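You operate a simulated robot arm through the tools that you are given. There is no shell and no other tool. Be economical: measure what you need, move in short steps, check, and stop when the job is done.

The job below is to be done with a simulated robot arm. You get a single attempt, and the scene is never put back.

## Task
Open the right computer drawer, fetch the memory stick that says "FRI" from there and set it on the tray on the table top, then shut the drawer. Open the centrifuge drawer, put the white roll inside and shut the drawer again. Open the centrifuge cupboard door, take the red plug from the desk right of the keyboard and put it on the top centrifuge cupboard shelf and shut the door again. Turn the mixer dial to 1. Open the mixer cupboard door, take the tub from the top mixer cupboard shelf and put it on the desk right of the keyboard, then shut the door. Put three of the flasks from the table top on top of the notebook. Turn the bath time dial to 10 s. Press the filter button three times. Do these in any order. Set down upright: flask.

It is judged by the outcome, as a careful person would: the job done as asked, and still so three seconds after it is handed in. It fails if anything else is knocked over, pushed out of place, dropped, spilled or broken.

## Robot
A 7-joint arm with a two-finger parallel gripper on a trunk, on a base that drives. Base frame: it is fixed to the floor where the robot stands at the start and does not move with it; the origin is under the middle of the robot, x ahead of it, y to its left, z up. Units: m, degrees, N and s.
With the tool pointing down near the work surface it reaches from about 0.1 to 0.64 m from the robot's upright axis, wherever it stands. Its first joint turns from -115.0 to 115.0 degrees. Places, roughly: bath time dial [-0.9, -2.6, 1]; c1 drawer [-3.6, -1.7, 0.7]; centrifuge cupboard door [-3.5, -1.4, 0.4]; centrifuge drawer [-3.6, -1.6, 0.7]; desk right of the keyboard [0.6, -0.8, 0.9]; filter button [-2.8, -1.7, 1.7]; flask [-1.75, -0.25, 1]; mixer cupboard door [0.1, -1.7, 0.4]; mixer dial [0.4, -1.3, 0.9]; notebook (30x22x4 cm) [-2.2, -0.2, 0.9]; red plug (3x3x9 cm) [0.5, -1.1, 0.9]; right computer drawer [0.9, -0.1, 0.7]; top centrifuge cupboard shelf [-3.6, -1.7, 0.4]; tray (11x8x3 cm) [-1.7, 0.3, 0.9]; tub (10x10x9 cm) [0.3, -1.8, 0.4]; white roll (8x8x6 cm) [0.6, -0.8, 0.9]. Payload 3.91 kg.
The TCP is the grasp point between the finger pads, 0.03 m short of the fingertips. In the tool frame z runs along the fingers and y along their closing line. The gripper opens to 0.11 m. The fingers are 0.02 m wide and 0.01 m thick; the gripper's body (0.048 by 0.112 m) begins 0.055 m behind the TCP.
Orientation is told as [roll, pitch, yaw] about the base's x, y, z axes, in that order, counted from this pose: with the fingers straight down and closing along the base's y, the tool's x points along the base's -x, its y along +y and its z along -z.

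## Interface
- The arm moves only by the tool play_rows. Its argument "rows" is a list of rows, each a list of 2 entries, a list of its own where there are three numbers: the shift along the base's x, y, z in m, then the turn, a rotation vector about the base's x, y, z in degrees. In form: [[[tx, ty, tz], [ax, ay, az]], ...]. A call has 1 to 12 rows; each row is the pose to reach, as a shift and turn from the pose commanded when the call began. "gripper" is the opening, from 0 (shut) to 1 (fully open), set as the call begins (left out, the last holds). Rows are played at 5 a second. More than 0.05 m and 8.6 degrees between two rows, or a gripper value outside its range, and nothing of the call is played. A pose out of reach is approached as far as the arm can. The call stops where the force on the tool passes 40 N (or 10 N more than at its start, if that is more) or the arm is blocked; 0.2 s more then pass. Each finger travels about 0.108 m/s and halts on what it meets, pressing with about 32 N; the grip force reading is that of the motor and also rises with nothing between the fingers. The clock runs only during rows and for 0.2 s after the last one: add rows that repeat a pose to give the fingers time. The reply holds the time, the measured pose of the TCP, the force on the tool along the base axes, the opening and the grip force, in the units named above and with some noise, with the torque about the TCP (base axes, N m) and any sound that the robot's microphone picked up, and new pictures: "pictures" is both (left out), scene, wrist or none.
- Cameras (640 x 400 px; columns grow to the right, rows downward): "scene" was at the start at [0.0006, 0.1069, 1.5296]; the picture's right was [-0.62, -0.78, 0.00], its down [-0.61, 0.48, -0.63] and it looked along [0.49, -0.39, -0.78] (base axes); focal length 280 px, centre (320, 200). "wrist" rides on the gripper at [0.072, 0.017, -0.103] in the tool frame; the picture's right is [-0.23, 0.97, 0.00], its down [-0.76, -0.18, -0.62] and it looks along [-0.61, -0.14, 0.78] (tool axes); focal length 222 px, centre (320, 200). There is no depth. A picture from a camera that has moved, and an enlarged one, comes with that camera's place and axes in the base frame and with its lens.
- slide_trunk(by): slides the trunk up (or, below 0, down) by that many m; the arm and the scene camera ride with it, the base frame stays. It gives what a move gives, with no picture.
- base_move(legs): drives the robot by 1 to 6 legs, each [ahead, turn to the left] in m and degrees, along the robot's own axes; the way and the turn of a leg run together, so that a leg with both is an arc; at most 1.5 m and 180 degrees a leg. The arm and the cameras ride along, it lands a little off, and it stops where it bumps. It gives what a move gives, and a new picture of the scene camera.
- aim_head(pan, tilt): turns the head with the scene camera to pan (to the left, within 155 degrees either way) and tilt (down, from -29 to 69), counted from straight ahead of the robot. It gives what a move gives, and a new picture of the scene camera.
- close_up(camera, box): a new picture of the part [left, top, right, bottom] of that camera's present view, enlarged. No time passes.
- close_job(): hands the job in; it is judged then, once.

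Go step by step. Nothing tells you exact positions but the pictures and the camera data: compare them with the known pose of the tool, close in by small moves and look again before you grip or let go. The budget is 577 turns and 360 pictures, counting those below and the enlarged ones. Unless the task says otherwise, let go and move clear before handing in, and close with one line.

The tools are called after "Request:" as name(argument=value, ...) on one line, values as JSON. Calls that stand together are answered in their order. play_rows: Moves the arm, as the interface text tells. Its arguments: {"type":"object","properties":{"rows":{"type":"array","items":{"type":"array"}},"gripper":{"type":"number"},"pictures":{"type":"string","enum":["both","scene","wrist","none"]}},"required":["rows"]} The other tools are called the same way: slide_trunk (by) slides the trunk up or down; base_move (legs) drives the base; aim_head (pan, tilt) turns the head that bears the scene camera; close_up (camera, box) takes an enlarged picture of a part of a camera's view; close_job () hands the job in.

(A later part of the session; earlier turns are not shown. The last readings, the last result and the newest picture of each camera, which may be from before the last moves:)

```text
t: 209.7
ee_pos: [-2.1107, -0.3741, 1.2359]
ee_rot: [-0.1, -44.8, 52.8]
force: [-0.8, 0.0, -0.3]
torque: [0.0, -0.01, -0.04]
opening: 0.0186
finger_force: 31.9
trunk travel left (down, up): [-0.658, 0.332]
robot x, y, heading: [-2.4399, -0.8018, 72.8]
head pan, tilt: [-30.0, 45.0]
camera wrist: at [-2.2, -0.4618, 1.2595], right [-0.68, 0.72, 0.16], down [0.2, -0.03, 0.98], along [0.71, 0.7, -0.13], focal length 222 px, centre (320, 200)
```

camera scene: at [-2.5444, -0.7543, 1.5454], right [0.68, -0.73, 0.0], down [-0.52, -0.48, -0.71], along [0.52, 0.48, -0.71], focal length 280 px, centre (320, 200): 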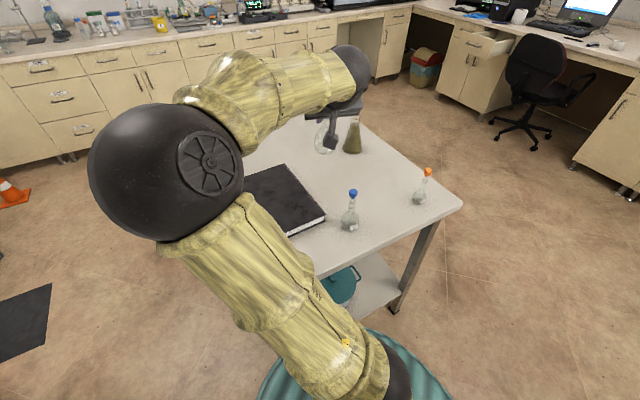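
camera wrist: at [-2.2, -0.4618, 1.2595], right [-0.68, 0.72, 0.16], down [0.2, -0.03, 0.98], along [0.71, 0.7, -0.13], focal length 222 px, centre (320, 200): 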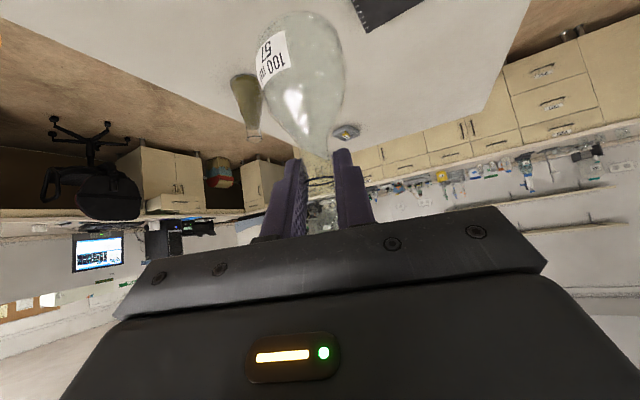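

The flask is fine. The notebook's centre comes out at about (-2.177, -0.204), with its long side running away from me, so I'll carry the flask over its far part first.

Request:
play_rows(rows=[[[-0.006, 0.04, 0], [0, 0, 2]], [[-0.012, 0.085, 0], [0, 0, 4]], [[-0.018, 0.13, 0], [0, 0, 6]], [[-0.024, 0.175, 0], [0, 0, 8]], [[-0.03, 0.215, -0.01], [0, 0, 10]], [[-0.038, 0.255, -0.03], [0, 0, 10]], [[-0.038, 0.255, -0.07], [0, 0, 10]], [[-0.038, 0.255, -0.11], [0, 0, 10]]], pictures="both")

```text
t: 211.4
ee_pos: [-2.1504, -0.1179, 1.1261]
ee_rot: [-0.1, -44.9, 62.7]
force: [0.5, 0.0, -1.2]
torque: [0.0, 0.0, -0.01]
opening: 0.0188
finger_force: 31.7
trunk travel left (down, up): [-0.658, 0.332]
robot x, y, heading: [-2.4409, -0.8004, 72.5]
head pan, tilt: [-30.0, 45.0]
camera scene: at [-2.5442, -0.7538, 1.5454], right [0.68, -0.74, 0.0], down [-0.52, -0.48, -0.71], along [0.52, 0.48, -0.71], focal length 280 px, centre (320, 200)
camera wrist: at [-2.2223, -0.2198, 1.1483], right [-0.79, 0.59, 0.16], down [0.2, 0.01, 0.98], along [0.57, 0.81, -0.13], focal length 222 px, centre (320, 200)
```

scene: 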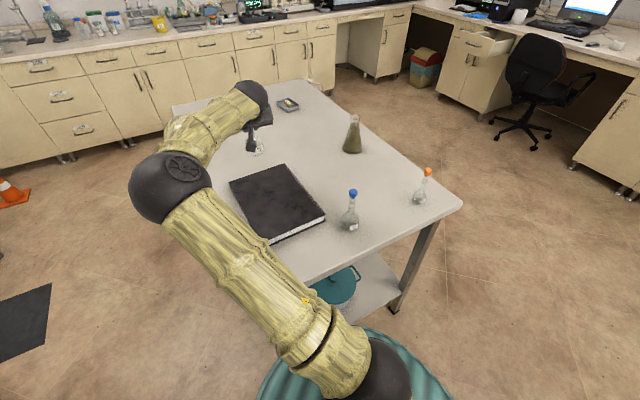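
wrist: 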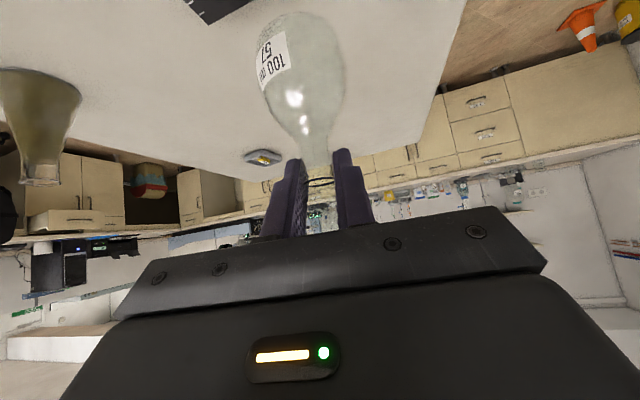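

The notebook is in full view now, with its centre at about (-2.172, -0.222). I'll shift a little inward and lower the flask slowly.

Request:
play_rows(rows=[[[0.01, -0.017, -0.03], [0, 0, 0]], [[0.02, -0.034, -0.06], [0, 0, 0]], [[0.02, -0.034, -0.085], [0, 0, 0]], [[0.02, -0.034, -0.092], [0, 0, 0]], [[0.02, -0.034, -0.097], [0, 0, 0]], [[0.02, -0.034, -0.101], [0, 0, 0]]], pictures="both")

```text
t: 212.8
ee_pos: [-2.1304, -0.1536, 1.0248]
ee_rot: [-0.1, -44.9, 62.9]
force: [1.0, 0.0, -0.5]
torque: [-0.02, 0.02, 0.0]
opening: 0.0185
finger_force: 31.9
trunk travel left (down, up): [-0.658, 0.332]
robot x, y, heading: [-2.4392, -0.8038, 72.5]
head pan, tilt: [-30.0, 45.0]
camera scene: at [-2.5442, -0.7542, 1.5454], right [0.68, -0.74, 0.0], down [-0.52, -0.48, -0.71], along [0.52, 0.48, -0.71], focal length 280 px, centre (320, 200)
camera wrist: at [-2.2012, -0.2548, 1.0486], right [-0.79, 0.59, 0.16], down [0.2, 0.01, 0.98], along [0.58, 0.81, -0.13], focal length 222 px, centre (320, 200)
```

scene: 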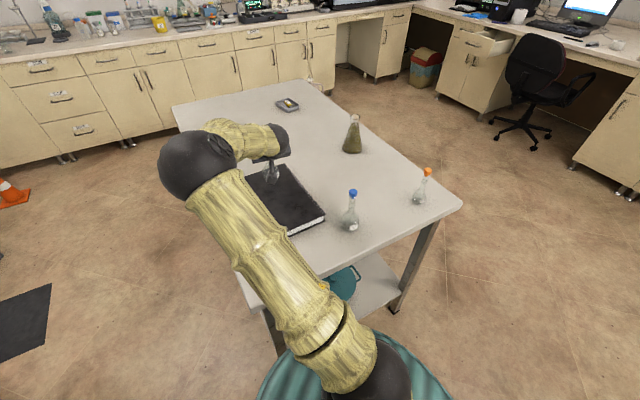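
wrist: 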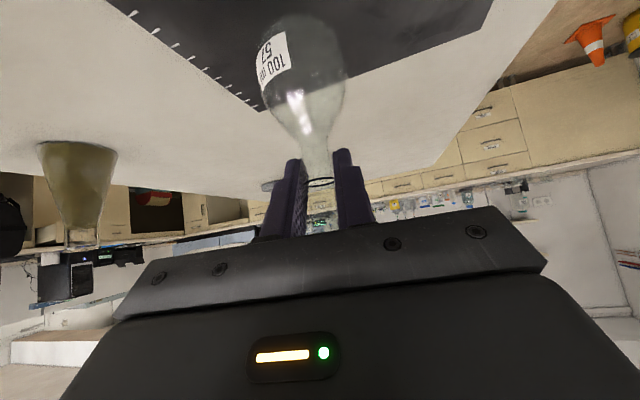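

Request:
close_up(camera="scene", box=[225, 120, 345, 245])

```text
3.20 times, centred on (285, 182) of scene
camera zoom: at [-2.5442, -0.7542, 1.5454], right [0.68, -0.74, 0.0], down [-0.52, -0.48, -0.71], along [0.52, 0.48, -0.71], focal length 894 px, centre (432, 256)
```

zoom: 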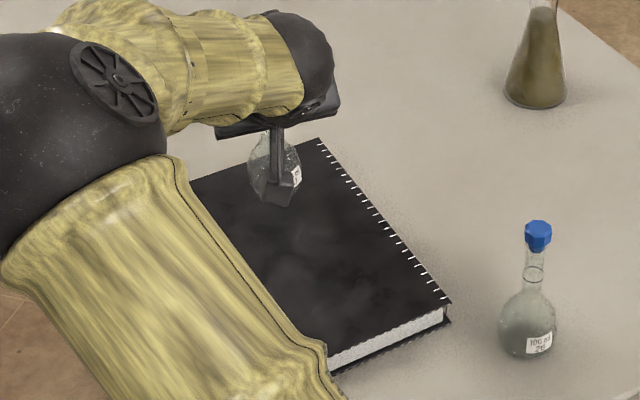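

The flask is over the notebook's far part. I'll lower it until it touches.

Request:
play_rows(rows=[[[0, 0, -0.003], [0, 0, 0]], [[0, 0, -0.006], [0, 0, 0]], [[0, 0, -0.009], [0, 0, 0]]], pictures="none")

```text
t: 213.7
ee_pos: [-2.1288, -0.1535, 1.0169]
ee_rot: [-0.1, -44.9, 62.8]
force: [0.5, 0.2, 0.4]
torque: [0.02, -0.02, 0.01]
opening: 0.0187
finger_force: 32.1
trunk travel left (down, up): [-0.658, 0.332]
robot x, y, heading: [-2.4405, -0.8022, 72.9]
head pan, tilt: [-30.0, 45.0]
```

Request:
play_rows(rows=[[[0, 0, -0.003], [0, 0, 0]], [[0, 0, -0.006], [0, 0, 0]], [[0, 0, -0.006], [0, 0, 0]]], pictures="none")

```text
t: 214.4
ee_pos: [-2.1288, -0.1527, 1.0095]
ee_rot: [-0.1, -44.7, 62.9]
force: [-0.2, -0.2, -1.0]
torque: [0.02, 0.01, -0.01]
opening: 0.0185
finger_force: 31.4
trunk travel left (down, up): [-0.658, 0.332]
robot x, y, heading: [-2.4419, -0.7965, 72.5]
head pan, tilt: [-30.0, 45.0]
```

Request:
play_rows(rows=[[[0, 0, -0.003], [0, 0, 0]], [[0, 0, -0.006], [0, 0, 0]], [[0, 0, -0.006], [0, 0, 0]]], pictures="wrist")

Request:
close_up(camera="scene", box=[225, 120, 345, 245])

```text
t: 215.2
ee_pos: [-2.1305, -0.1535, 1.0081]
ee_rot: [0.0, -45.4, 62.8]
force: [0.1, 4.3, 23.8]
torque: [0.14, 0.1, 0.04]
opening: 0.0183
finger_force: 31.0
trunk travel left (down, up): [-0.658, 0.332]
robot x, y, heading: [-2.4381, -0.8012, 72.7]
head pan, tilt: [-30.0, 45.0]
camera wrist: at [-2.2014, -0.2555, 1.0311], right [-0.79, 0.59, 0.16], down [0.2, 0.0, 0.98], along [0.58, 0.81, -0.12], focal length 222 px, centre (320, 200)
```

wrist: 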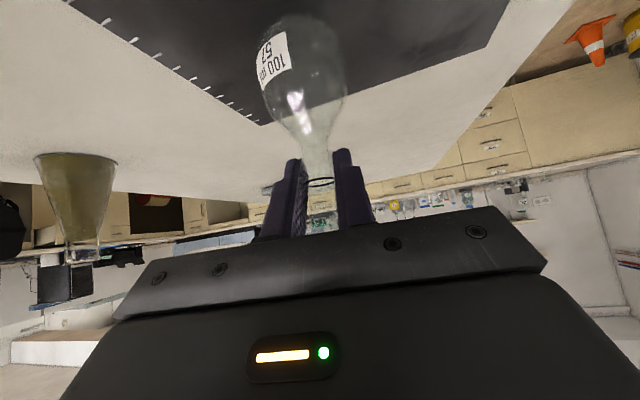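

```text
3.20 times, centred on (285, 182) of scene
camera zoom: at [-2.5457, -0.7564, 1.5457], right [0.68, -0.74, 0.0], down [-0.52, -0.48, -0.71], along [0.52, 0.48, -0.71], focal length 894 px, centre (432, 256)
```

zoom: 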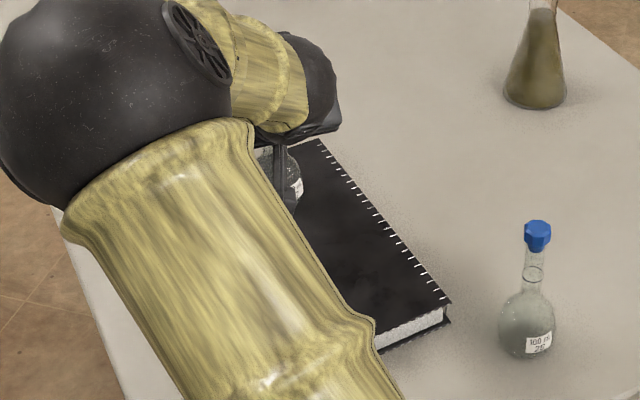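

It's touching. I'll relieve the pressure, open, and back out along the tool axis.

Request:
play_rows(rows=[[[0, 0, 0.004], [0, 0, 0]], [[0, 0, 0.004], [0, 0, 0]]], pictures="none")

Request:
play_rows(rows=[[[0, 0, 0], [0, 0, 0]], [[0, 0, 0], [0, 0, 0]], [[0, 0, 0], [0, 0, 0]], [[-0.01, -0.019, 0.021], [0, 0, 0]], [[-0.02, -0.038, 0.042], [0, 0, 0]], [[-0.035, -0.068, 0.077], [0, 0, 0]], [[-0.05, -0.098, 0.112], [0, 0, 0]]], gripper=0.55, pictures="both")

```text
t: 215.8
ee_pos: [-2.1293, -0.1549, 1.0085]
ee_rot: [-0.1, -44.9, 62.9]
force: [0.8, 4.4, 13.5]
torque: [0.36, -0.09, 0.02]
opening: 0.0184
finger_force: 31.9
trunk travel left (down, up): [-0.658, 0.332]
robot x, y, heading: [-2.4412, -0.8013, 72.5]
head pan, tilt: [-30.0, 45.0]
```

```text
t: 217.4
ee_pos: [-2.1787, -0.2516, 1.122]
ee_rot: [0.0, -44.9, 62.8]
force: [-0.4, 0.4, 1.1]
torque: [-0.04, 0.03, 0.04]
opening: 0.0605
finger_force: 0.1
trunk travel left (down, up): [-0.658, 0.332]
robot x, y, heading: [-2.4399, -0.7973, 72.8]
head pan, tilt: [-30.0, 45.0]
camera scene: at [-2.5451, -0.7555, 1.5454], right [0.68, -0.74, 0.0], down [-0.52, -0.48, -0.71], along [0.52, 0.48, -0.71], focal length 280 px, centre (320, 200)
camera wrist: at [-2.252, -0.3539, 1.145], right [-0.79, 0.59, 0.16], down [0.2, 0.01, 0.98], along [0.58, 0.81, -0.13], focal length 222 px, centre (320, 200)
```

scene: 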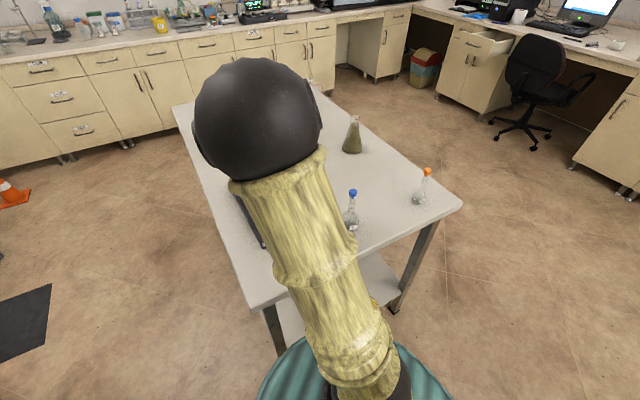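
wrist: 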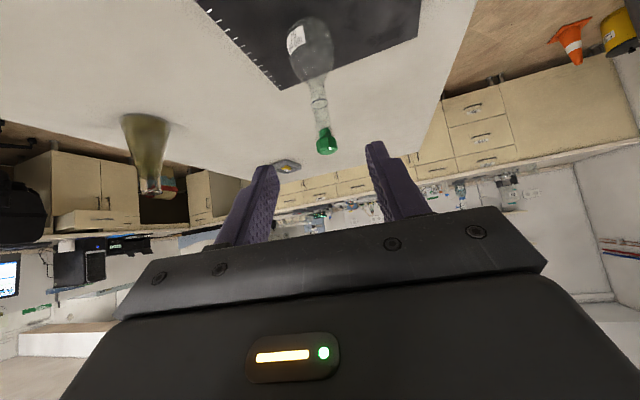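

The green flask stands on the notebook. Next is the blue one at about (-2.08, -0.445), so I'll raise the tool and back up a little for better reach.

Request:
play_rows(rows=[[[-0.01, -0.02, 0.04], [0, 0, 0]], [[-0.02, -0.04, 0.08], [0, 0, 0]]], pictures="none")

Request:
base_move(legs=[[-0.12, 0]])

```text
t: 218.1
ee_pos: [-2.2019, -0.2915, 1.2014]
ee_rot: [-0.1, -44.8, 62.9]
force: [-0.2, -0.5, 0.7]
torque: [0.05, -0.01, 0.0]
opening: 0.0605
finger_force: 0.1
trunk travel left (down, up): [-0.658, 0.332]
robot x, y, heading: [-2.4411, -0.8, 72.9]
head pan, tilt: [-30.0, 45.0]
```

```text
t: 219.3
ee_pos: [-2.2353, -0.4065, 1.2021]
ee_rot: [-0.1, -44.9, 62.7]
force: [0.0, -0.7, -0.1]
torque: [0.0, 0.01, -0.03]
opening: 0.0605
finger_force: 0.1
trunk travel left (down, up): [-0.658, 0.332]
robot x, y, heading: [-2.4754, -0.9147, 72.5]
head pan, tilt: [-30.0, 45.0]
camera scene: at [-2.5805, -0.8698, 1.5455], right [0.68, -0.74, 0.0], down [-0.52, -0.48, -0.71], along [0.52, 0.48, -0.71], focal length 280 px, centre (320, 200)
```

scene: 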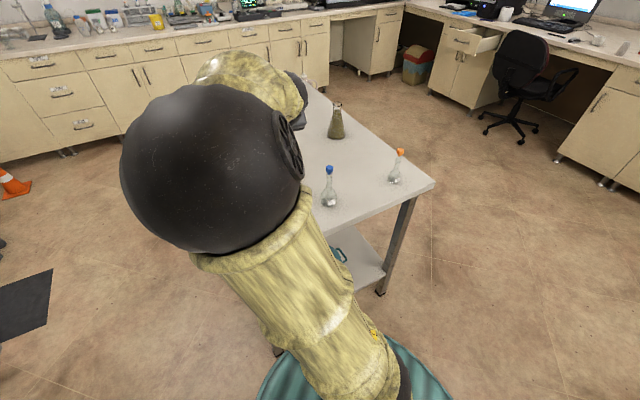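

Request:
play_rows(rows=[[[0.015, -0.03, -0.02], [0, 0, -3]], [[0.03, -0.06, -0.04], [0, 0, -6]], [[0.045, -0.09, -0.06], [0, 0, -9]], [[0.065, -0.119, -0.08], [0, 0, -12.7]], [[0.088, -0.119, -0.11], [0, 0, -12.7]], [[0.088, -0.119, -0.135], [0, 0, -12.7]]], pictures="wrist")

```text
t: 220.7
ee_pos: [-2.1465, -0.5252, 1.0659]
ee_rot: [-0.2, -44.9, 50.1]
force: [-0.7, -0.2, 0.6]
torque: [0.0, 0.01, 0.03]
opening: 0.0605
finger_force: 0.0
trunk travel left (down, up): [-0.658, 0.332]
robot x, y, heading: [-2.4775, -0.9129, 72.8]
head pan, tilt: [-30.0, 45.0]
camera wrist: at [-2.2389, -0.6092, 1.0887], right [-0.64, 0.75, 0.16], down [0.2, -0.04, 0.98], along [0.74, 0.66, -0.13], focal length 222 px, centre (320, 200)
```

wrist: 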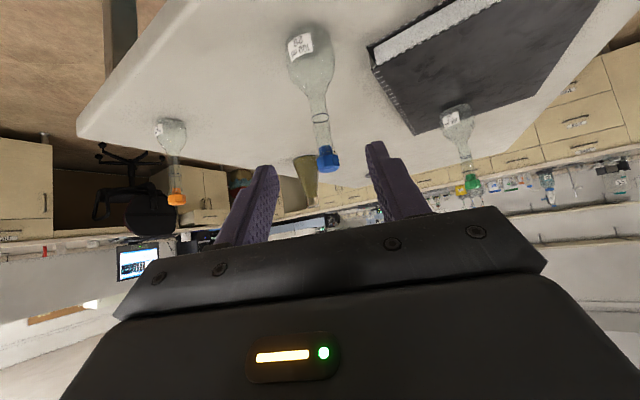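

Request:
play_rows(rows=[[[0.016, 0.019, -0.023], [0, 0, 0]], [[0.032, 0.038, -0.046], [0, 0, 0]], [[0.044, 0.053, -0.064], [0, 0, 0]]], pictures="wrist")

```text
t: 221.5
ee_pos: [-2.1024, -0.4712, 1.0018]
ee_rot: [0.0, -44.9, 50.0]
force: [-0.3, 0.0, 0.3]
torque: [0.0, 0.0, -0.02]
opening: 0.0604
finger_force: 0.1
trunk travel left (down, up): [-0.658, 0.332]
robot x, y, heading: [-2.4759, -0.9123, 72.4]
head pan, tilt: [-30.0, 45.0]
camera wrist: at [-2.195, -0.5549, 1.0251], right [-0.64, 0.75, 0.16], down [0.2, -0.04, 0.98], along [0.74, 0.66, -0.13], focal length 222 px, centre (320, 200)
```

wrist: 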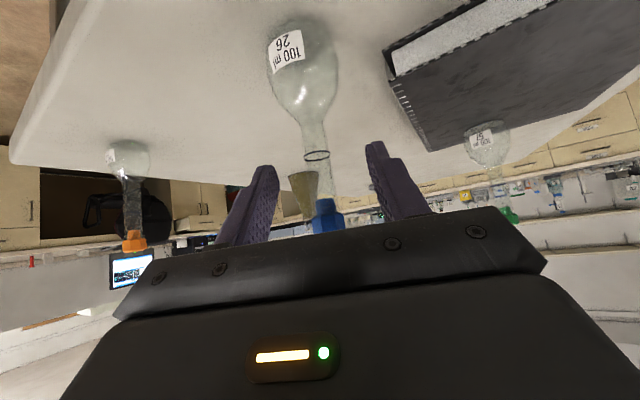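

Request:
play_rows(rows=[[[0.01, 0.01, -0.012], [0, 0, 0]], [[0.02, 0.02, -0.0245], [0, 0, 0]], [[0.02, 0.02, -0.0245], [0, 0, 0]]], pictures="wrist")

Request:
play_rows(rows=[[[0, 0, 0], [0, 0, 0]], [[0, 0, 0], [0, 0, 0]], [[0, 0, 0], [0, 0, 0]], [[0, 0, 0], [0, 0, 0]]], gripper=0, pictures="wrist")

```text
t: 222.3
ee_pos: [-2.0826, -0.4518, 0.9773]
ee_rot: [0.0, -44.9, 50.2]
force: [-0.8, -0.7, -0.7]
torque: [0.0, -0.01, 0.01]
opening: 0.0606
finger_force: 0.2
trunk travel left (down, up): [-0.658, 0.332]
robot x, y, heading: [-2.4764, -0.9187, 72.7]
head pan, tilt: [-30.0, 45.0]
camera wrist: at [-2.1756, -0.5355, 1.0009], right [-0.64, 0.75, 0.16], down [0.2, -0.04, 0.98], along [0.74, 0.66, -0.13], focal length 222 px, centre (320, 200)
```

wrist: 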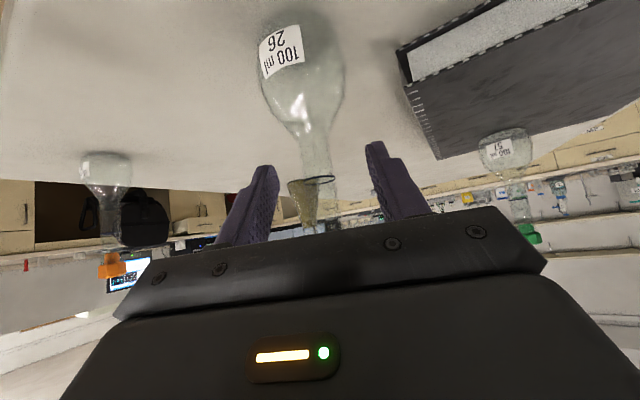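

```text
t: 223.3
ee_pos: [-2.082, -0.4512, 0.9779]
ee_rot: [0.0, -44.8, 50.0]
force: [0.5, 0.1, 0.3]
torque: [-0.03, 0.0, 0.01]
opening: 0.0206
finger_force: 32.4
trunk travel left (down, up): [-0.658, 0.332]
robot x, y, heading: [-2.4785, -0.913, 72.7]
head pan, tilt: [-30.0, 45.0]
camera wrist: at [-2.1756, -0.5354, 1.0009], right [-0.64, 0.75, 0.16], down [0.2, -0.04, 0.98], along [0.74, 0.66, -0.13], focal length 222 px, centre (320, 200)
```

wrist: 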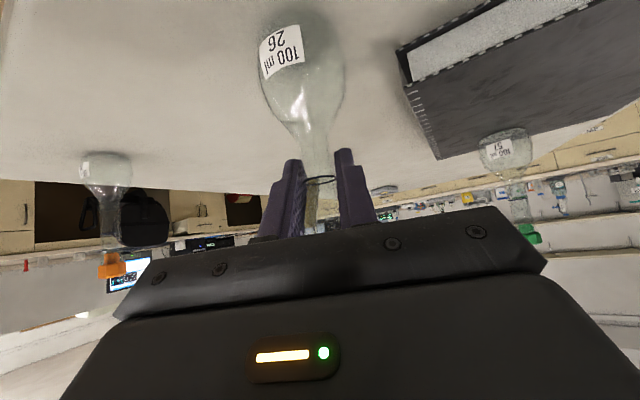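

The blue flask is gripped. I'll lift it and carry it to the notebook's left middle.

Request:
play_rows(rows=[[[0, 0, 0.04], [0, 0, 0]], [[0, 0, 0.08], [0, 0, 0]], [[0, 0, 0.12], [0, 0, 0]], [[0, 0, 0.15], [0, 0, 0]], [[-0.03, 0.025, 0.16], [0, 0, 2]], [[-0.06, 0.06, 0.16], [0, 0, 4]], [[-0.09, 0.1, 0.16], [0, 0, 6]], [[-0.115, 0.14, 0.16], [0, 0, 8]], [[-0.13, 0.185, 0.16], [0, 0, 10]], [[-0.14, 0.225, 0.15], [0, 0, 12]], [[-0.141, 0.241, 0.12], [0, 0, 12]]], pictures="both")

```text
t: 225.7
ee_pos: [-2.2222, -0.2087, 1.0967]
ee_rot: [-0.3, -44.8, 62.1]
force: [0.6, 1.0, -1.2]
torque: [-0.02, 0.03, 0.0]
opening: 0.0206
finger_force: 32.0
trunk travel left (down, up): [-0.658, 0.332]
robot x, y, heading: [-2.4765, -0.9158, 72.7]
head pan, tilt: [-30.0, 45.0]
camera scene: at [-2.5799, -0.8673, 1.5454], right [0.68, -0.74, 0.0], down [-0.52, -0.48, -0.71], along [0.52, 0.48, -0.71], focal length 280 px, centre (320, 200)
camera wrist: at [-2.2957, -0.3104, 1.1196], right [-0.78, 0.6, 0.16], down [0.2, 0.01, 0.98], along [0.59, 0.8, -0.13], focal length 222 px, centre (320, 200)
```

scene: 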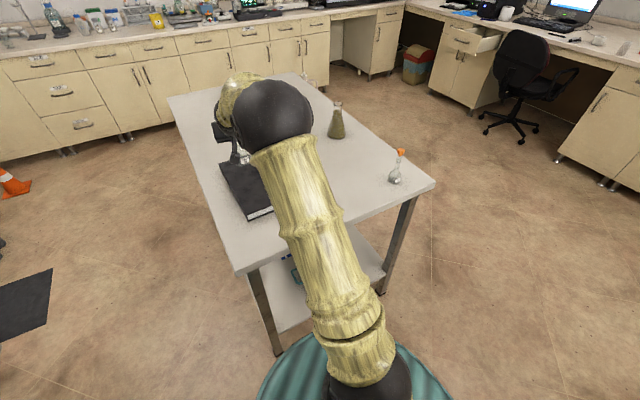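
wrist: 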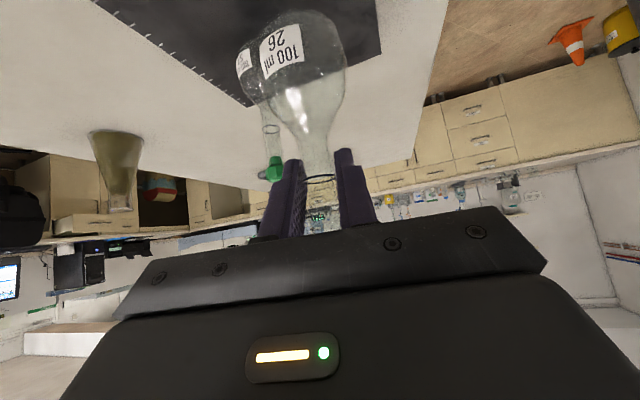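

Request:
play_rows(rows=[[[0, 0, -0.03], [0, 0, 0]], [[0, 0, -0.06], [0, 0, 0]], [[0, 0, -0.075], [0, 0, 0]], [[0, 0, -0.08], [0, 0, 0]], [[0, 0, -0.084], [0, 0, 0]], [[0, 0, -0.088], [0, 0, 0]]], pictures="none")

```text
t: 227.1
ee_pos: [-2.2229, -0.2098, 1.0107]
ee_rot: [-0.1, -45.0, 62.0]
force: [0.1, 0.4, 1.9]
torque: [-0.02, -0.02, -0.03]
opening: 0.0204
finger_force: 32.1
trunk travel left (down, up): [-0.658, 0.332]
robot x, y, heading: [-2.4723, -0.9127, 72.6]
head pan, tilt: [-30.0, 45.0]
```

Request:
play_rows(rows=[[[0, 0, -0.0015], [0, 0, 0]], [[0, 0, -0.003], [0, 0, 0]], [[0, 0, -0.003], [0, 0, 0]]], pictures="wrist")

```text
t: 227.9
ee_pos: [-2.2233, -0.2102, 1.0102]
ee_rot: [0.0, -45.3, 62.0]
force: [-0.6, 1.6, 17.3]
torque: [-0.03, -0.11, -0.05]
opening: 0.0205
finger_force: 31.6
trunk travel left (down, up): [-0.658, 0.332]
robot x, y, heading: [-2.4804, -0.916, 72.8]
head pan, tilt: [-30.0, 45.0]
camera wrist: at [-2.2968, -0.3121, 1.0327], right [-0.79, 0.6, 0.16], down [0.2, 0.0, 0.98], along [0.59, 0.8, -0.12], focal length 222 px, centre (320, 200)
```

wrist: 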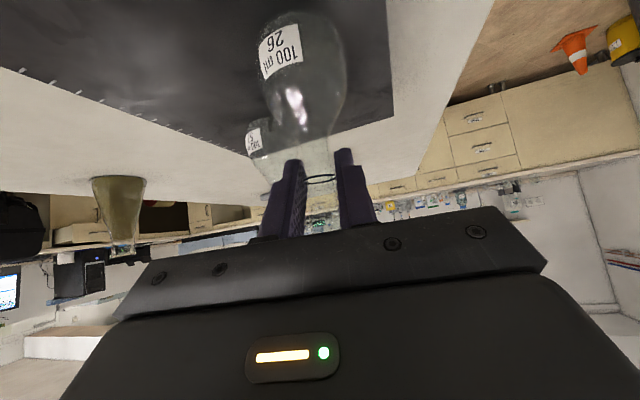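

Contact again at z 1.010. I'll release with a modest opening and back out.

Request:
play_rows(rows=[[[0, 0, 0.003], [0, 0, 0]], [[0, 0, 0.003], [0, 0, 0]]], pictures="none")

Request:
play_rows(rows=[[[0, 0, 0], [0, 0, 0]], [[0, 0, 0], [0, 0, 0]], [[0, 0, 0], [0, 0, 0]], [[-0.01, -0.019, 0.021], [0, 0, 0]], [[-0.02, -0.038, 0.042], [0, 0, 0]], [[-0.035, -0.068, 0.077], [0, 0, 0]], [[-0.05, -0.098, 0.112], [0, 0, 0]], [[-0.06, -0.118, 0.15], [0, 0, 0]]], gripper=0.45, pictures="both")

```text
t: 228.5
ee_pos: [-2.223, -0.2108, 1.0115]
ee_rot: [-0.2, -44.9, 62.1]
force: [1.1, 3.8, 11.4]
torque: [0.31, -0.17, -0.02]
opening: 0.0203
finger_force: 32.2
trunk travel left (down, up): [-0.658, 0.332]
robot x, y, heading: [-2.4786, -0.9151, 72.6]
head pan, tilt: [-30.0, 45.0]
```

```text
t: 230.3
ee_pos: [-2.2827, -0.33, 1.1602]
ee_rot: [0.1, -44.9, 62.0]
force: [0.2, -0.2, 0.3]
torque: [-0.03, -0.01, -0.01]
opening: 0.0494
finger_force: 0.0
trunk travel left (down, up): [-0.658, 0.332]
robot x, y, heading: [-2.4698, -0.9098, 72.6]
head pan, tilt: [-30.0, 45.0]
camera scene: at [-2.5802, -0.8693, 1.5454], right [0.68, -0.74, 0.0], down [-0.52, -0.48, -0.71], along [0.52, 0.48, -0.71], focal length 280 px, centre (320, 200)
camera wrist: at [-2.3568, -0.4307, 1.1836], right [-0.78, 0.6, 0.16], down [0.2, 0.0, 0.98], along [0.59, 0.8, -0.13], focal length 222 px, centre (320, 200)
```

scene: 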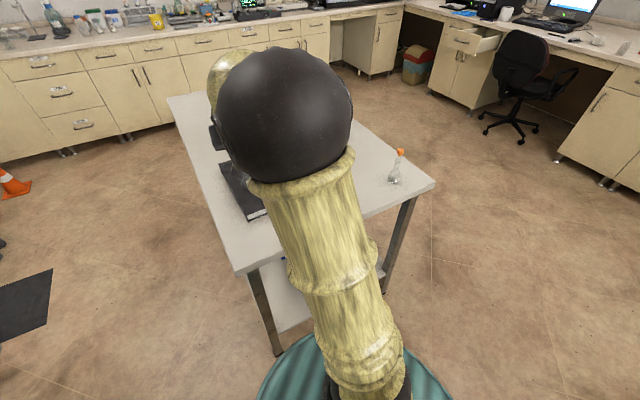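
wrist: 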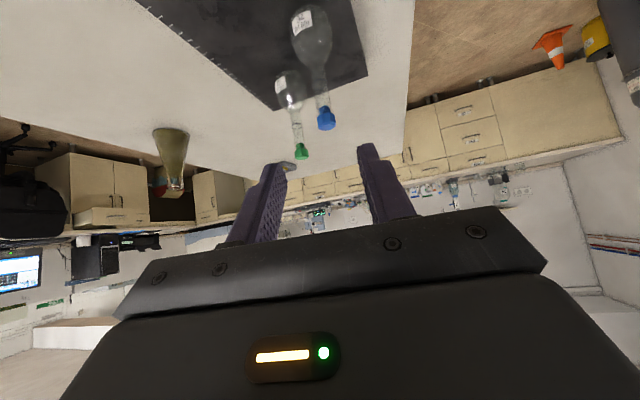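

Blue and green both stand upright. Now the orange flask at about (-1.857, -0.554).

Request:
play_rows(rows=[[[0.035, -0.027, 0.0], [0, 0, -3.2]], [[0.07, -0.054, 0], [0, 0, -6.4]], [[0.105, -0.081, 0], [0, 0, -9.6]], [[0.14, -0.108, 0], [0, 0, -12.8]], [[0.175, -0.135, 0], [0, 0, -16]], [[0.21, -0.162, 0], [0, 0, -19.2]], [[0.245, -0.189, 0], [0, 0, -22.4]], [[0.28, -0.216, -0.01], [0, 0, -25.6]], [[0.315, -0.243, -0.03], [0, 0, -28.8]], [[0.34, -0.265, -0.06], [0, 0, -32]], [[0.346, -0.27, -0.093], [0, 0, -32]]], gripper=0.55, pictures="wrist")

```text
t: 232.7
ee_pos: [-1.9362, -0.5983, 1.0666]
ee_rot: [-0.2, -45.0, 30.0]
force: [0.6, 0.3, 0.2]
torque: [-0.04, -0.01, 0.0]
opening: 0.0605
finger_force: 0.0
trunk travel left (down, up): [-0.658, 0.332]
robot x, y, heading: [-2.4743, -0.9087, 72.4]
head pan, tilt: [-30.0, 45.0]
camera wrist: at [-2.0528, -0.6446, 1.0889], right [-0.35, 0.92, 0.16], down [0.18, -0.1, 0.98], along [0.92, 0.37, -0.13], focal length 222 px, centre (320, 200)
```

wrist: 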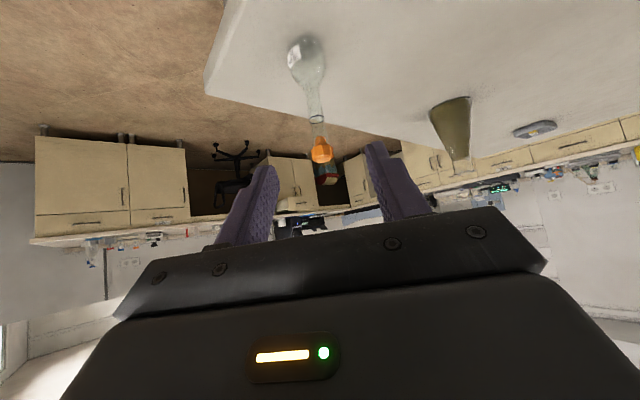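

Request:
play_rows(rows=[[[0.021, 0.011, -0.022], [0, 0, 0]], [[0.042, 0.022, -0.044], [0, 0, 0]], [[0.06, 0.031, -0.064], [0, 0, 0]]], pictures="wrist")

```text
t: 233.5
ee_pos: [-1.8767, -0.5659, 1.0018]
ee_rot: [0.0, -44.8, 30.0]
force: [0.2, -0.6, 0.5]
torque: [0.02, -0.02, 0.0]
opening: 0.0607
finger_force: 0.1
trunk travel left (down, up): [-0.658, 0.332]
robot x, y, heading: [-2.4797, -0.9165, 72.6]
head pan, tilt: [-30.0, 45.0]
camera wrist: at [-1.9933, -0.6127, 1.0255], right [-0.35, 0.92, 0.16], down [0.18, -0.1, 0.98], along [0.92, 0.37, -0.13], focal length 222 px, centre (320, 200)
```

wrist: 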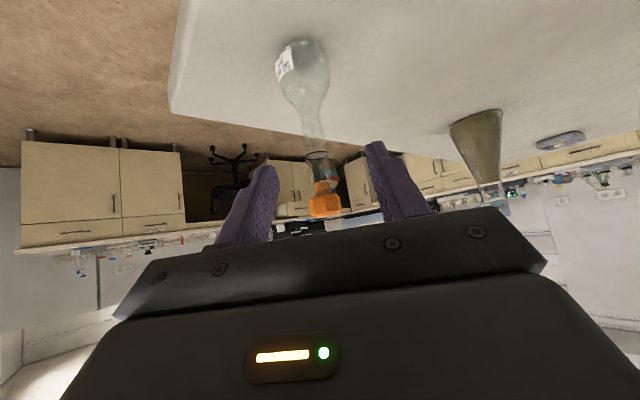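

Request:
close_up(camera="wrist", box=[220, 20, 420, 230])

```text
1.90 times, centred on (320, 125) of wrist
camera zoom: at [-1.9933, -0.6127, 1.0255], right [-0.35, 0.92, 0.16], down [0.18, -0.1, 0.98], along [0.92, 0.37, -0.13], focal length 423 px, centre (320, 343)
```

zoom: 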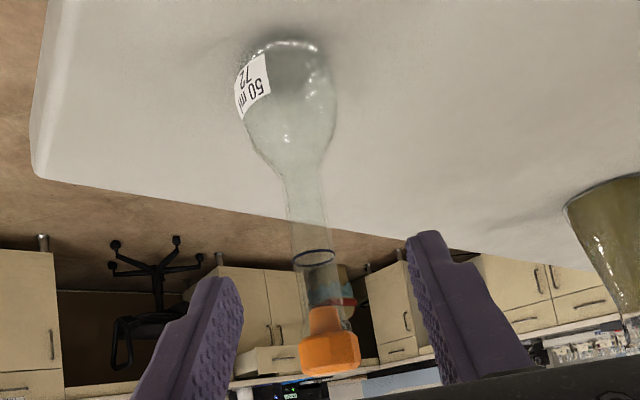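

It's a smaller 50 ml flask with a long neck at (-1.852, -0.553). I'll move the last bit and grip.

Request:
play_rows(rows=[[[0.012, 0.006, -0.015], [0, 0, 0]], [[0.0245, 0.0125, -0.031], [0, 0, 0]], [[0.0245, 0.0125, -0.031], [0, 0, 0]]], pictures="wrist")

Request:
play_rows(rows=[[[0, 0, 0], [0, 0, 0]], [[0, 0, 0], [0, 0, 0]], [[0, 0, 0], [0, 0, 0]], [[0, 0, 0], [0, 0, 0]]], gripper=0, pictures="wrist")

```text
t: 234.3
ee_pos: [-1.8526, -0.5547, 0.9722]
ee_rot: [0.0, -45.0, 29.9]
force: [0.2, -0.1, -0.1]
torque: [-0.01, 0.03, 0.0]
opening: 0.0604
finger_force: 0.1
trunk travel left (down, up): [-0.658, 0.332]
robot x, y, heading: [-2.4766, -0.9183, 72.7]
head pan, tilt: [-30.0, 45.0]
camera wrist: at [-1.9689, -0.6014, 0.9954], right [-0.35, 0.92, 0.16], down [0.17, -0.1, 0.98], along [0.92, 0.37, -0.13], focal length 222 px, centre (320, 200)
```

wrist: 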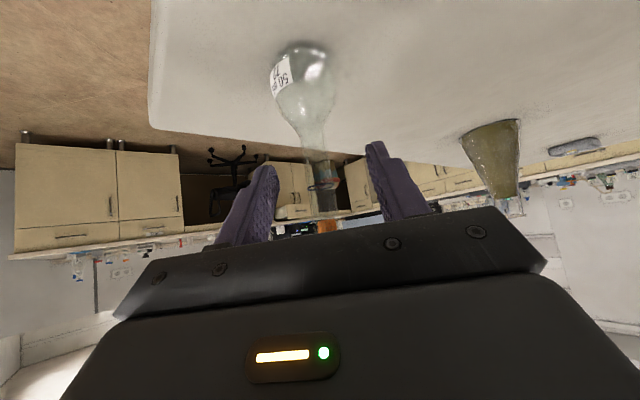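

```text
t: 235.3
ee_pos: [-1.8536, -0.5554, 0.9731]
ee_rot: [-0.1, -45.0, 30.0]
force: [-0.2, 0.2, -0.1]
torque: [0.0, 0.02, -0.01]
opening: 0.0165
finger_force: 31.8
trunk travel left (down, up): [-0.658, 0.332]
robot x, y, heading: [-2.4778, -0.9143, 72.5]
head pan, tilt: [-30.0, 45.0]
camera wrist: at [-1.969, -0.6014, 0.9953], right [-0.35, 0.92, 0.16], down [0.18, -0.1, 0.98], along [0.92, 0.37, -0.13], focal length 222 px, centre (320, 200)
```

wrist: 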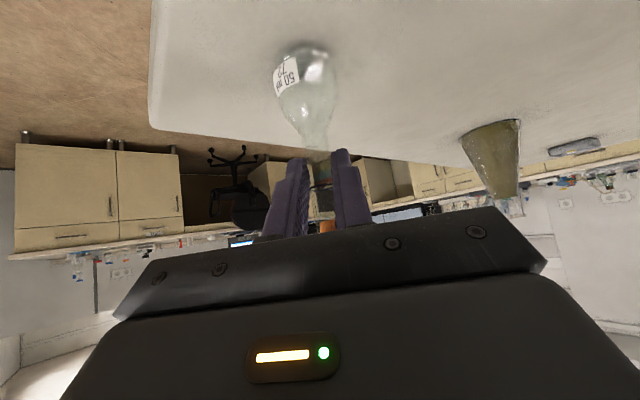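

Gripped. I'll lift it and carry it to the notebook's near part.

Request:
play_rows(rows=[[[0, 0, 0.04], [0, 0, 0]], [[0, 0, 0.085], [0, 0, 0]], [[0, 0, 0.13], [0, 0, 0]], [[-0.035, 0.028, 0.145], [0, 0, 3.5]], [[-0.072, 0.057, 0.145], [0, 0, 7]], [[-0.109, 0.087, 0.145], [0, 0, 10.5]], [[-0.146, 0.117, 0.145], [0, 0, 14]], [[-0.183, 0.147, 0.145], [0, 0, 17.5]], [[-0.22, 0.178, 0.145], [0, 0, 21]], [[-0.256, 0.21, 0.145], [0, 0, 24.5]], [[-0.29, 0.24, 0.14], [0, 0, 28]], [[-0.311, 0.26, 0.12], [0, 0, 30]]], pictures="both")

```text
t: 237.9
ee_pos: [-2.1635, -0.2933, 1.0913]
ee_rot: [-0.2, -44.9, 60.0]
force: [-0.5, -0.4, -0.2]
torque: [0.0, -0.01, 0.02]
opening: 0.0165
finger_force: 31.7
trunk travel left (down, up): [-0.658, 0.332]
robot x, y, heading: [-2.4786, -0.9121, 72.7]
head pan, tilt: [-30.0, 45.0]
camera scene: at [-2.5801, -0.8674, 1.5454], right [0.68, -0.74, 0.0], down [-0.52, -0.48, -0.71], along [0.52, 0.48, -0.71], focal length 280 px, centre (320, 200)
camera wrist: at [-2.2417, -0.3923, 1.115], right [-0.76, 0.63, 0.16], down [0.2, 0.0, 0.98], along [0.61, 0.78, -0.13], focal length 222 px, centre (320, 200)
```

scene: 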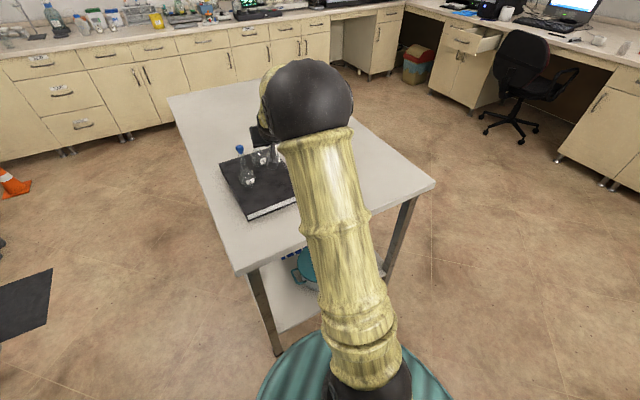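
wrist: 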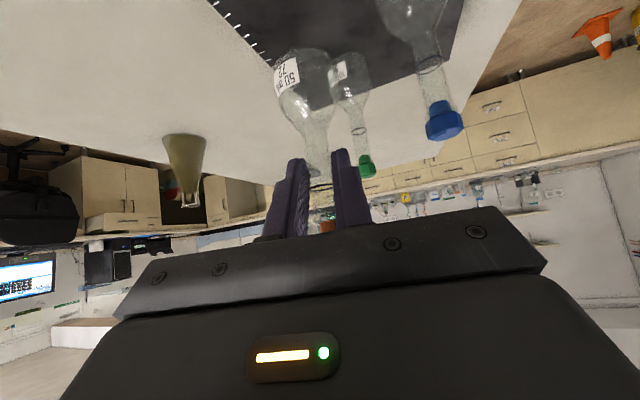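

Request:
play_rows(rows=[[[0, 0, -0.03], [0, 0, 0]], [[0, 0, -0.06], [0, 0, 0]], [[0, 0, -0.076], [0, 0, 0]], [[0, 0, -0.081], [0, 0, 0]], [[0, 0, -0.085], [0, 0, 0]], [[0, 0, -0.087], [0, 0, 0]]], pictures="none")

Request:
close_up(camera="scene", box=[200, 120, 320, 240])

```text
t: 239.3
ee_pos: [-2.1642, -0.2953, 1.0047]
ee_rot: [-0.1, -44.9, 60.0]
force: [-0.2, 0.4, -0.5]
torque: [-0.01, 0.01, 0.01]
opening: 0.016
finger_force: 31.7
trunk travel left (down, up): [-0.658, 0.332]
robot x, y, heading: [-2.4776, -0.9145, 72.4]
head pan, tilt: [-30.0, 45.0]
```

```text
3.33 times, centred on (260, 180) of scene
camera zoom: at [-2.5799, -0.8681, 1.5454], right [0.68, -0.74, 0.0], down [-0.52, -0.48, -0.71], along [0.52, 0.48, -0.71], focal length 932 px, centre (520, 267)
```

zoom: 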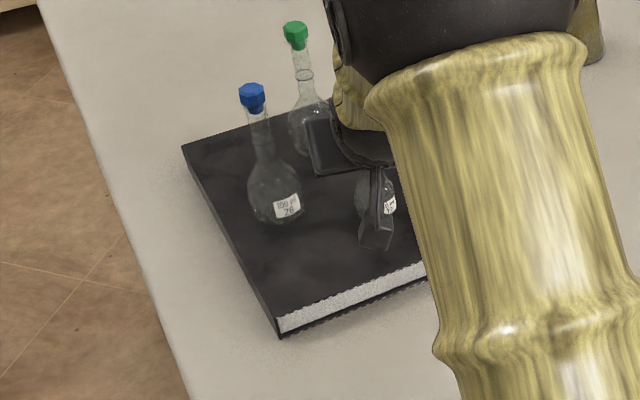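

Request:
play_rows(rows=[[[0, 0, -0.0025], [0, 0, 0]], [[0, 0, -0.005], [0, 0, 0]], [[0, 0, -0.005], [0, 0, 0]]], pictures="none")

```text
t: 240.1
ee_pos: [-2.1641, -0.2955, 1.004]
ee_rot: [-0.1, -45.3, 60.1]
force: [-1.6, -0.7, 18.0]
torque: [0.14, -0.11, -0.02]
opening: 0.0166
finger_force: 32.4
trunk travel left (down, up): [-0.658, 0.332]
robot x, y, heading: [-2.4769, -0.9129, 72.5]
head pan, tilt: [-30.0, 45.0]
```

Request:
play_rows(rows=[[[0, 0, 0.003], [0, 0, 0]], [[0, 0, 0.003], [0, 0, 0]]], pictures="none")

Request:
play_rows(rows=[[[0, 0, 0], [0, 0, 0]], [[0, 0, 0], [0, 0, 0]], [[0, 0, 0], [0, 0, 0]], [[-0.0106, -0.018, 0.021], [0, 0, 0]], [[-0.021, -0.037, 0.042], [0, 0, 0]], [[-0.035, -0.061, 0.077], [0, 0, 0]], [[-0.05, -0.085, 0.112], [0, 0, 0]], [[-0.06, -0.105, 0.15], [0, 0, 0]]], gripper=0.4, pictures="both")

```text
t: 240.7
ee_pos: [-2.1642, -0.2954, 1.0037]
ee_rot: [-0.1, -45.1, 60.0]
force: [1.0, 3.1, 12.4]
torque: [0.49, -0.29, 0.01]
opening: 0.0164
finger_force: 31.2
trunk travel left (down, up): [-0.658, 0.332]
robot x, y, heading: [-2.4795, -0.913, 72.6]
head pan, tilt: [-30.0, 45.0]
```

```text
t: 242.5
ee_pos: [-2.2243, -0.402, 1.1541]
ee_rot: [0.0, -44.9, 60.0]
force: [-0.3, -0.2, -0.9]
torque: [0.0, -0.01, -0.01]
opening: 0.044
finger_force: 0.1
trunk travel left (down, up): [-0.658, 0.332]
robot x, y, heading: [-2.478, -0.9132, 72.4]
head pan, tilt: [-30.0, 45.0]
camera scene: at [-2.5804, -0.8693, 1.5454], right [0.68, -0.74, 0.0], down [-0.52, -0.48, -0.71], along [0.52, 0.48, -0.71], focal length 280 px, centre (320, 200)
camera wrist: at [-2.3013, -0.5009, 1.1767], right [-0.76, 0.63, 0.16], down [0.2, 0.0, 0.98], along [0.61, 0.78, -0.13], focal length 222 px, centre (320, 200)
```

scene: 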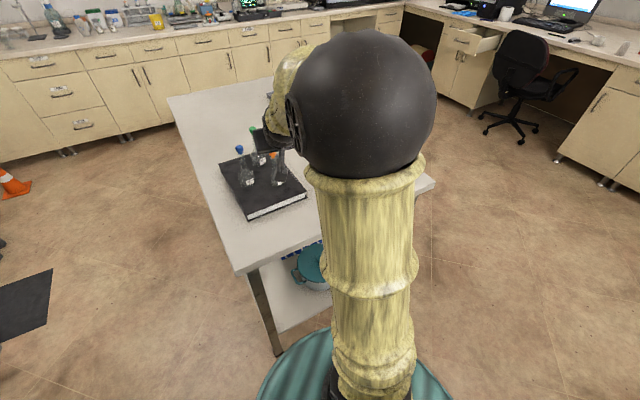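
wrist: 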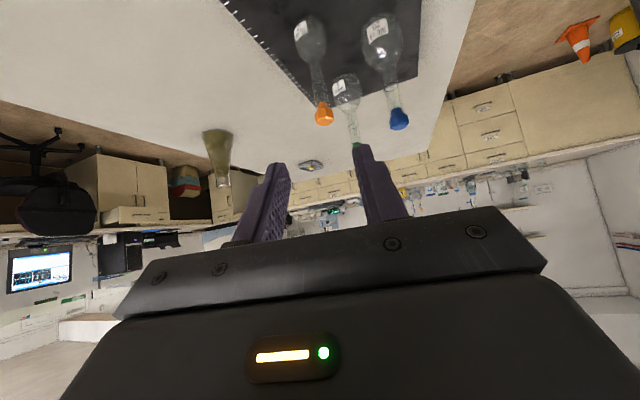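

All three flasks stand on the notebook. Next I'll do the filter button near the fridge, so I'll raise the arm, back off and turn to look.

Request:
play_rows(rows=[[[-0.01, -0.03, 0.03], [0, 0, 0]], [[-0.02, -0.05, 0.07], [0, 0, 0]], [[-0.03, -0.07, 0.1], [0, 0, 0]]], gripper=0, pictures="none")

Request:
base_move(legs=[[-0.15, 0], [0, -160]])

Request:
aim_head(pan=15, tilt=0)

```text
t: 243.3
ee_pos: [-2.2555, -0.4722, 1.2553]
ee_rot: [-0.1, -44.7, 60.1]
force: [-0.7, 0.2, 0.7]
torque: [0.0, -0.02, 0.02]
opening: 0.0001
finger_force: 31.8
trunk travel left (down, up): [-0.658, 0.332]
robot x, y, heading: [-2.4747, -0.9152, 72.7]
head pan, tilt: [-30.0, 45.0]
```

```text
t: 251.3
ee_pos: [-2.5892, -1.5475, 1.2535]
ee_rot: [-0.1, -44.9, -101.0]
force: [-0.1, -0.1, 0.1]
torque: [0.02, 0.0, 0.0]
opening: 0.0
finger_force: 32.1
trunk travel left (down, up): [-0.658, 0.332]
robot x, y, heading: [-2.5229, -1.0568, -88.4]
head pan, tilt: [-30.0, 45.0]
camera scene: at [-2.4084, -1.0636, 1.5454], right [-0.88, 0.48, 0.0], down [0.34, 0.62, -0.71], along [-0.34, -0.62, -0.71], focal length 280 px, centre (320, 200)
```

scene: 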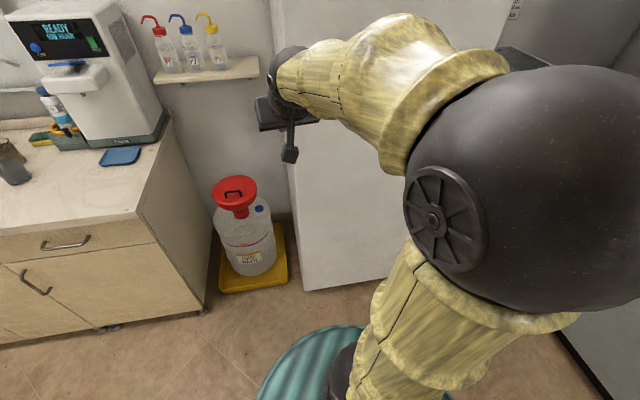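

```text
t: 252.4
ee_pos: [-2.5898, -1.549, 1.2531]
ee_rot: [-0.2, -44.9, -100.9]
force: [-0.7, 0.1, 0.0]
torque: [0.01, -0.01, 0.01]
opening: 0.0001
finger_force: 32.1
trunk travel left (down, up): [-0.658, 0.332]
robot x, y, heading: [-2.5195, -1.0547, -88.7]
head pan, tilt: [15.0, 0.0]
camera scene: at [-2.344, -1.0785, 1.6163], right [-0.96, -0.28, 0.0], down [0.0, 0.0, -1.0], along [0.28, -0.96, 0.0], focal length 280 px, centre (320, 200)
```

scene: 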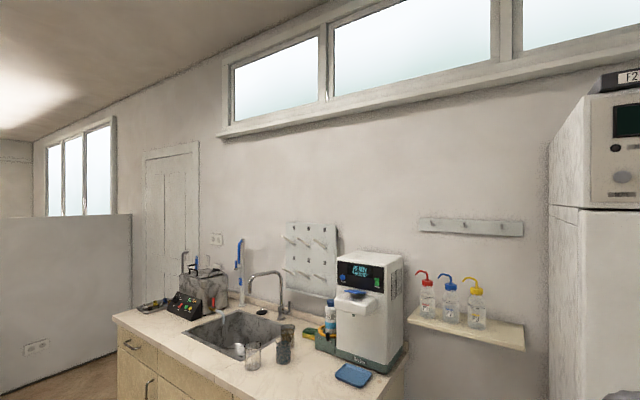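

Request:
aim_head(pan=-35, tilt=-5)

```text
t: 253.6
ee_pos: [-2.5902, -1.5477, 1.254]
ee_rot: [0.1, -44.8, -101.0]
force: [-0.1, -0.1, 0.1]
torque: [0.02, -0.03, -0.03]
opening: 0.0
finger_force: 31.9
trunk travel left (down, up): [-0.658, 0.332]
robot x, y, heading: [-2.522, -1.0584, -88.4]
head pan, tilt: [-35.0, -5.0]
camera scene: at [-2.4178, -1.0652, 1.6241], right [-0.83, 0.55, 0.0], down [-0.05, -0.07, -1.0], along [-0.55, -0.83, 0.09], focal length 280 px, centre (320, 200)
```

scene: 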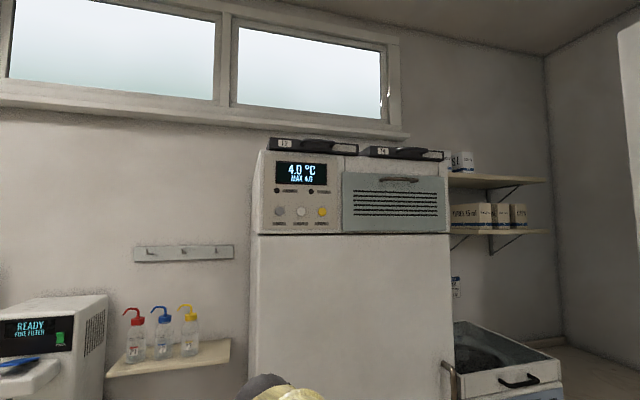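

Here's the fridge control panel, with several knobs. I'll zoom in to find the filter button.

Request:
close_up(camera="scene", box=[255, 145, 350, 240])

Request:
aim_head(pan=15, tilt=25)

```text
4.21 times, centred on (302, 192) of scene
camera zoom: at [-2.4178, -1.0652, 1.6241], right [-0.83, 0.55, 0.0], down [-0.05, -0.07, -1.0], along [-0.55, -0.83, 0.09], focal length 1177 px, centre (394, 232)
```

zoom: 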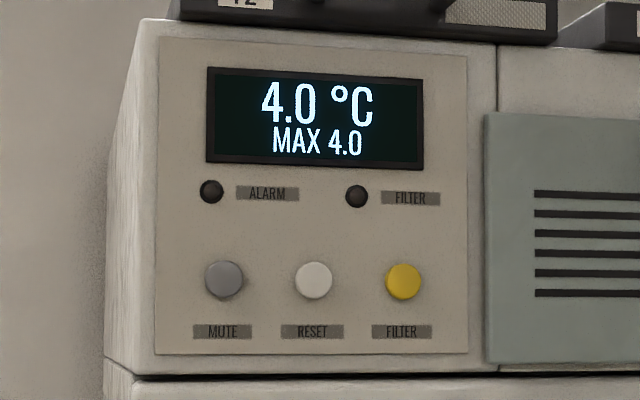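

```text
t: 254.7
ee_pos: [-2.5886, -1.5479, 1.2528]
ee_rot: [0.0, -45.0, -101.0]
force: [-0.3, 0.0, -0.6]
torque: [0.03, -0.01, 0.01]
opening: 0.0001
finger_force: 31.7
trunk travel left (down, up): [-0.658, 0.332]
robot x, y, heading: [-2.5193, -1.059, -88.4]
head pan, tilt: [15.0, 25.0]
camera scene: at [-2.3434, -1.0806, 1.5761], right [-0.96, -0.28, 0.0], down [-0.12, 0.41, -0.91], along [0.26, -0.87, -0.42], focal length 280 px, centre (320, 200)
```

scene: 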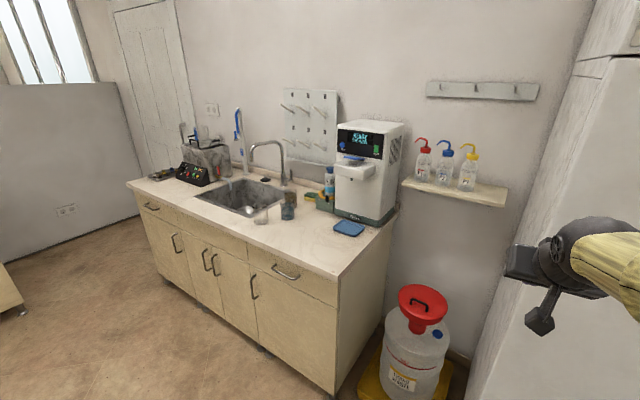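

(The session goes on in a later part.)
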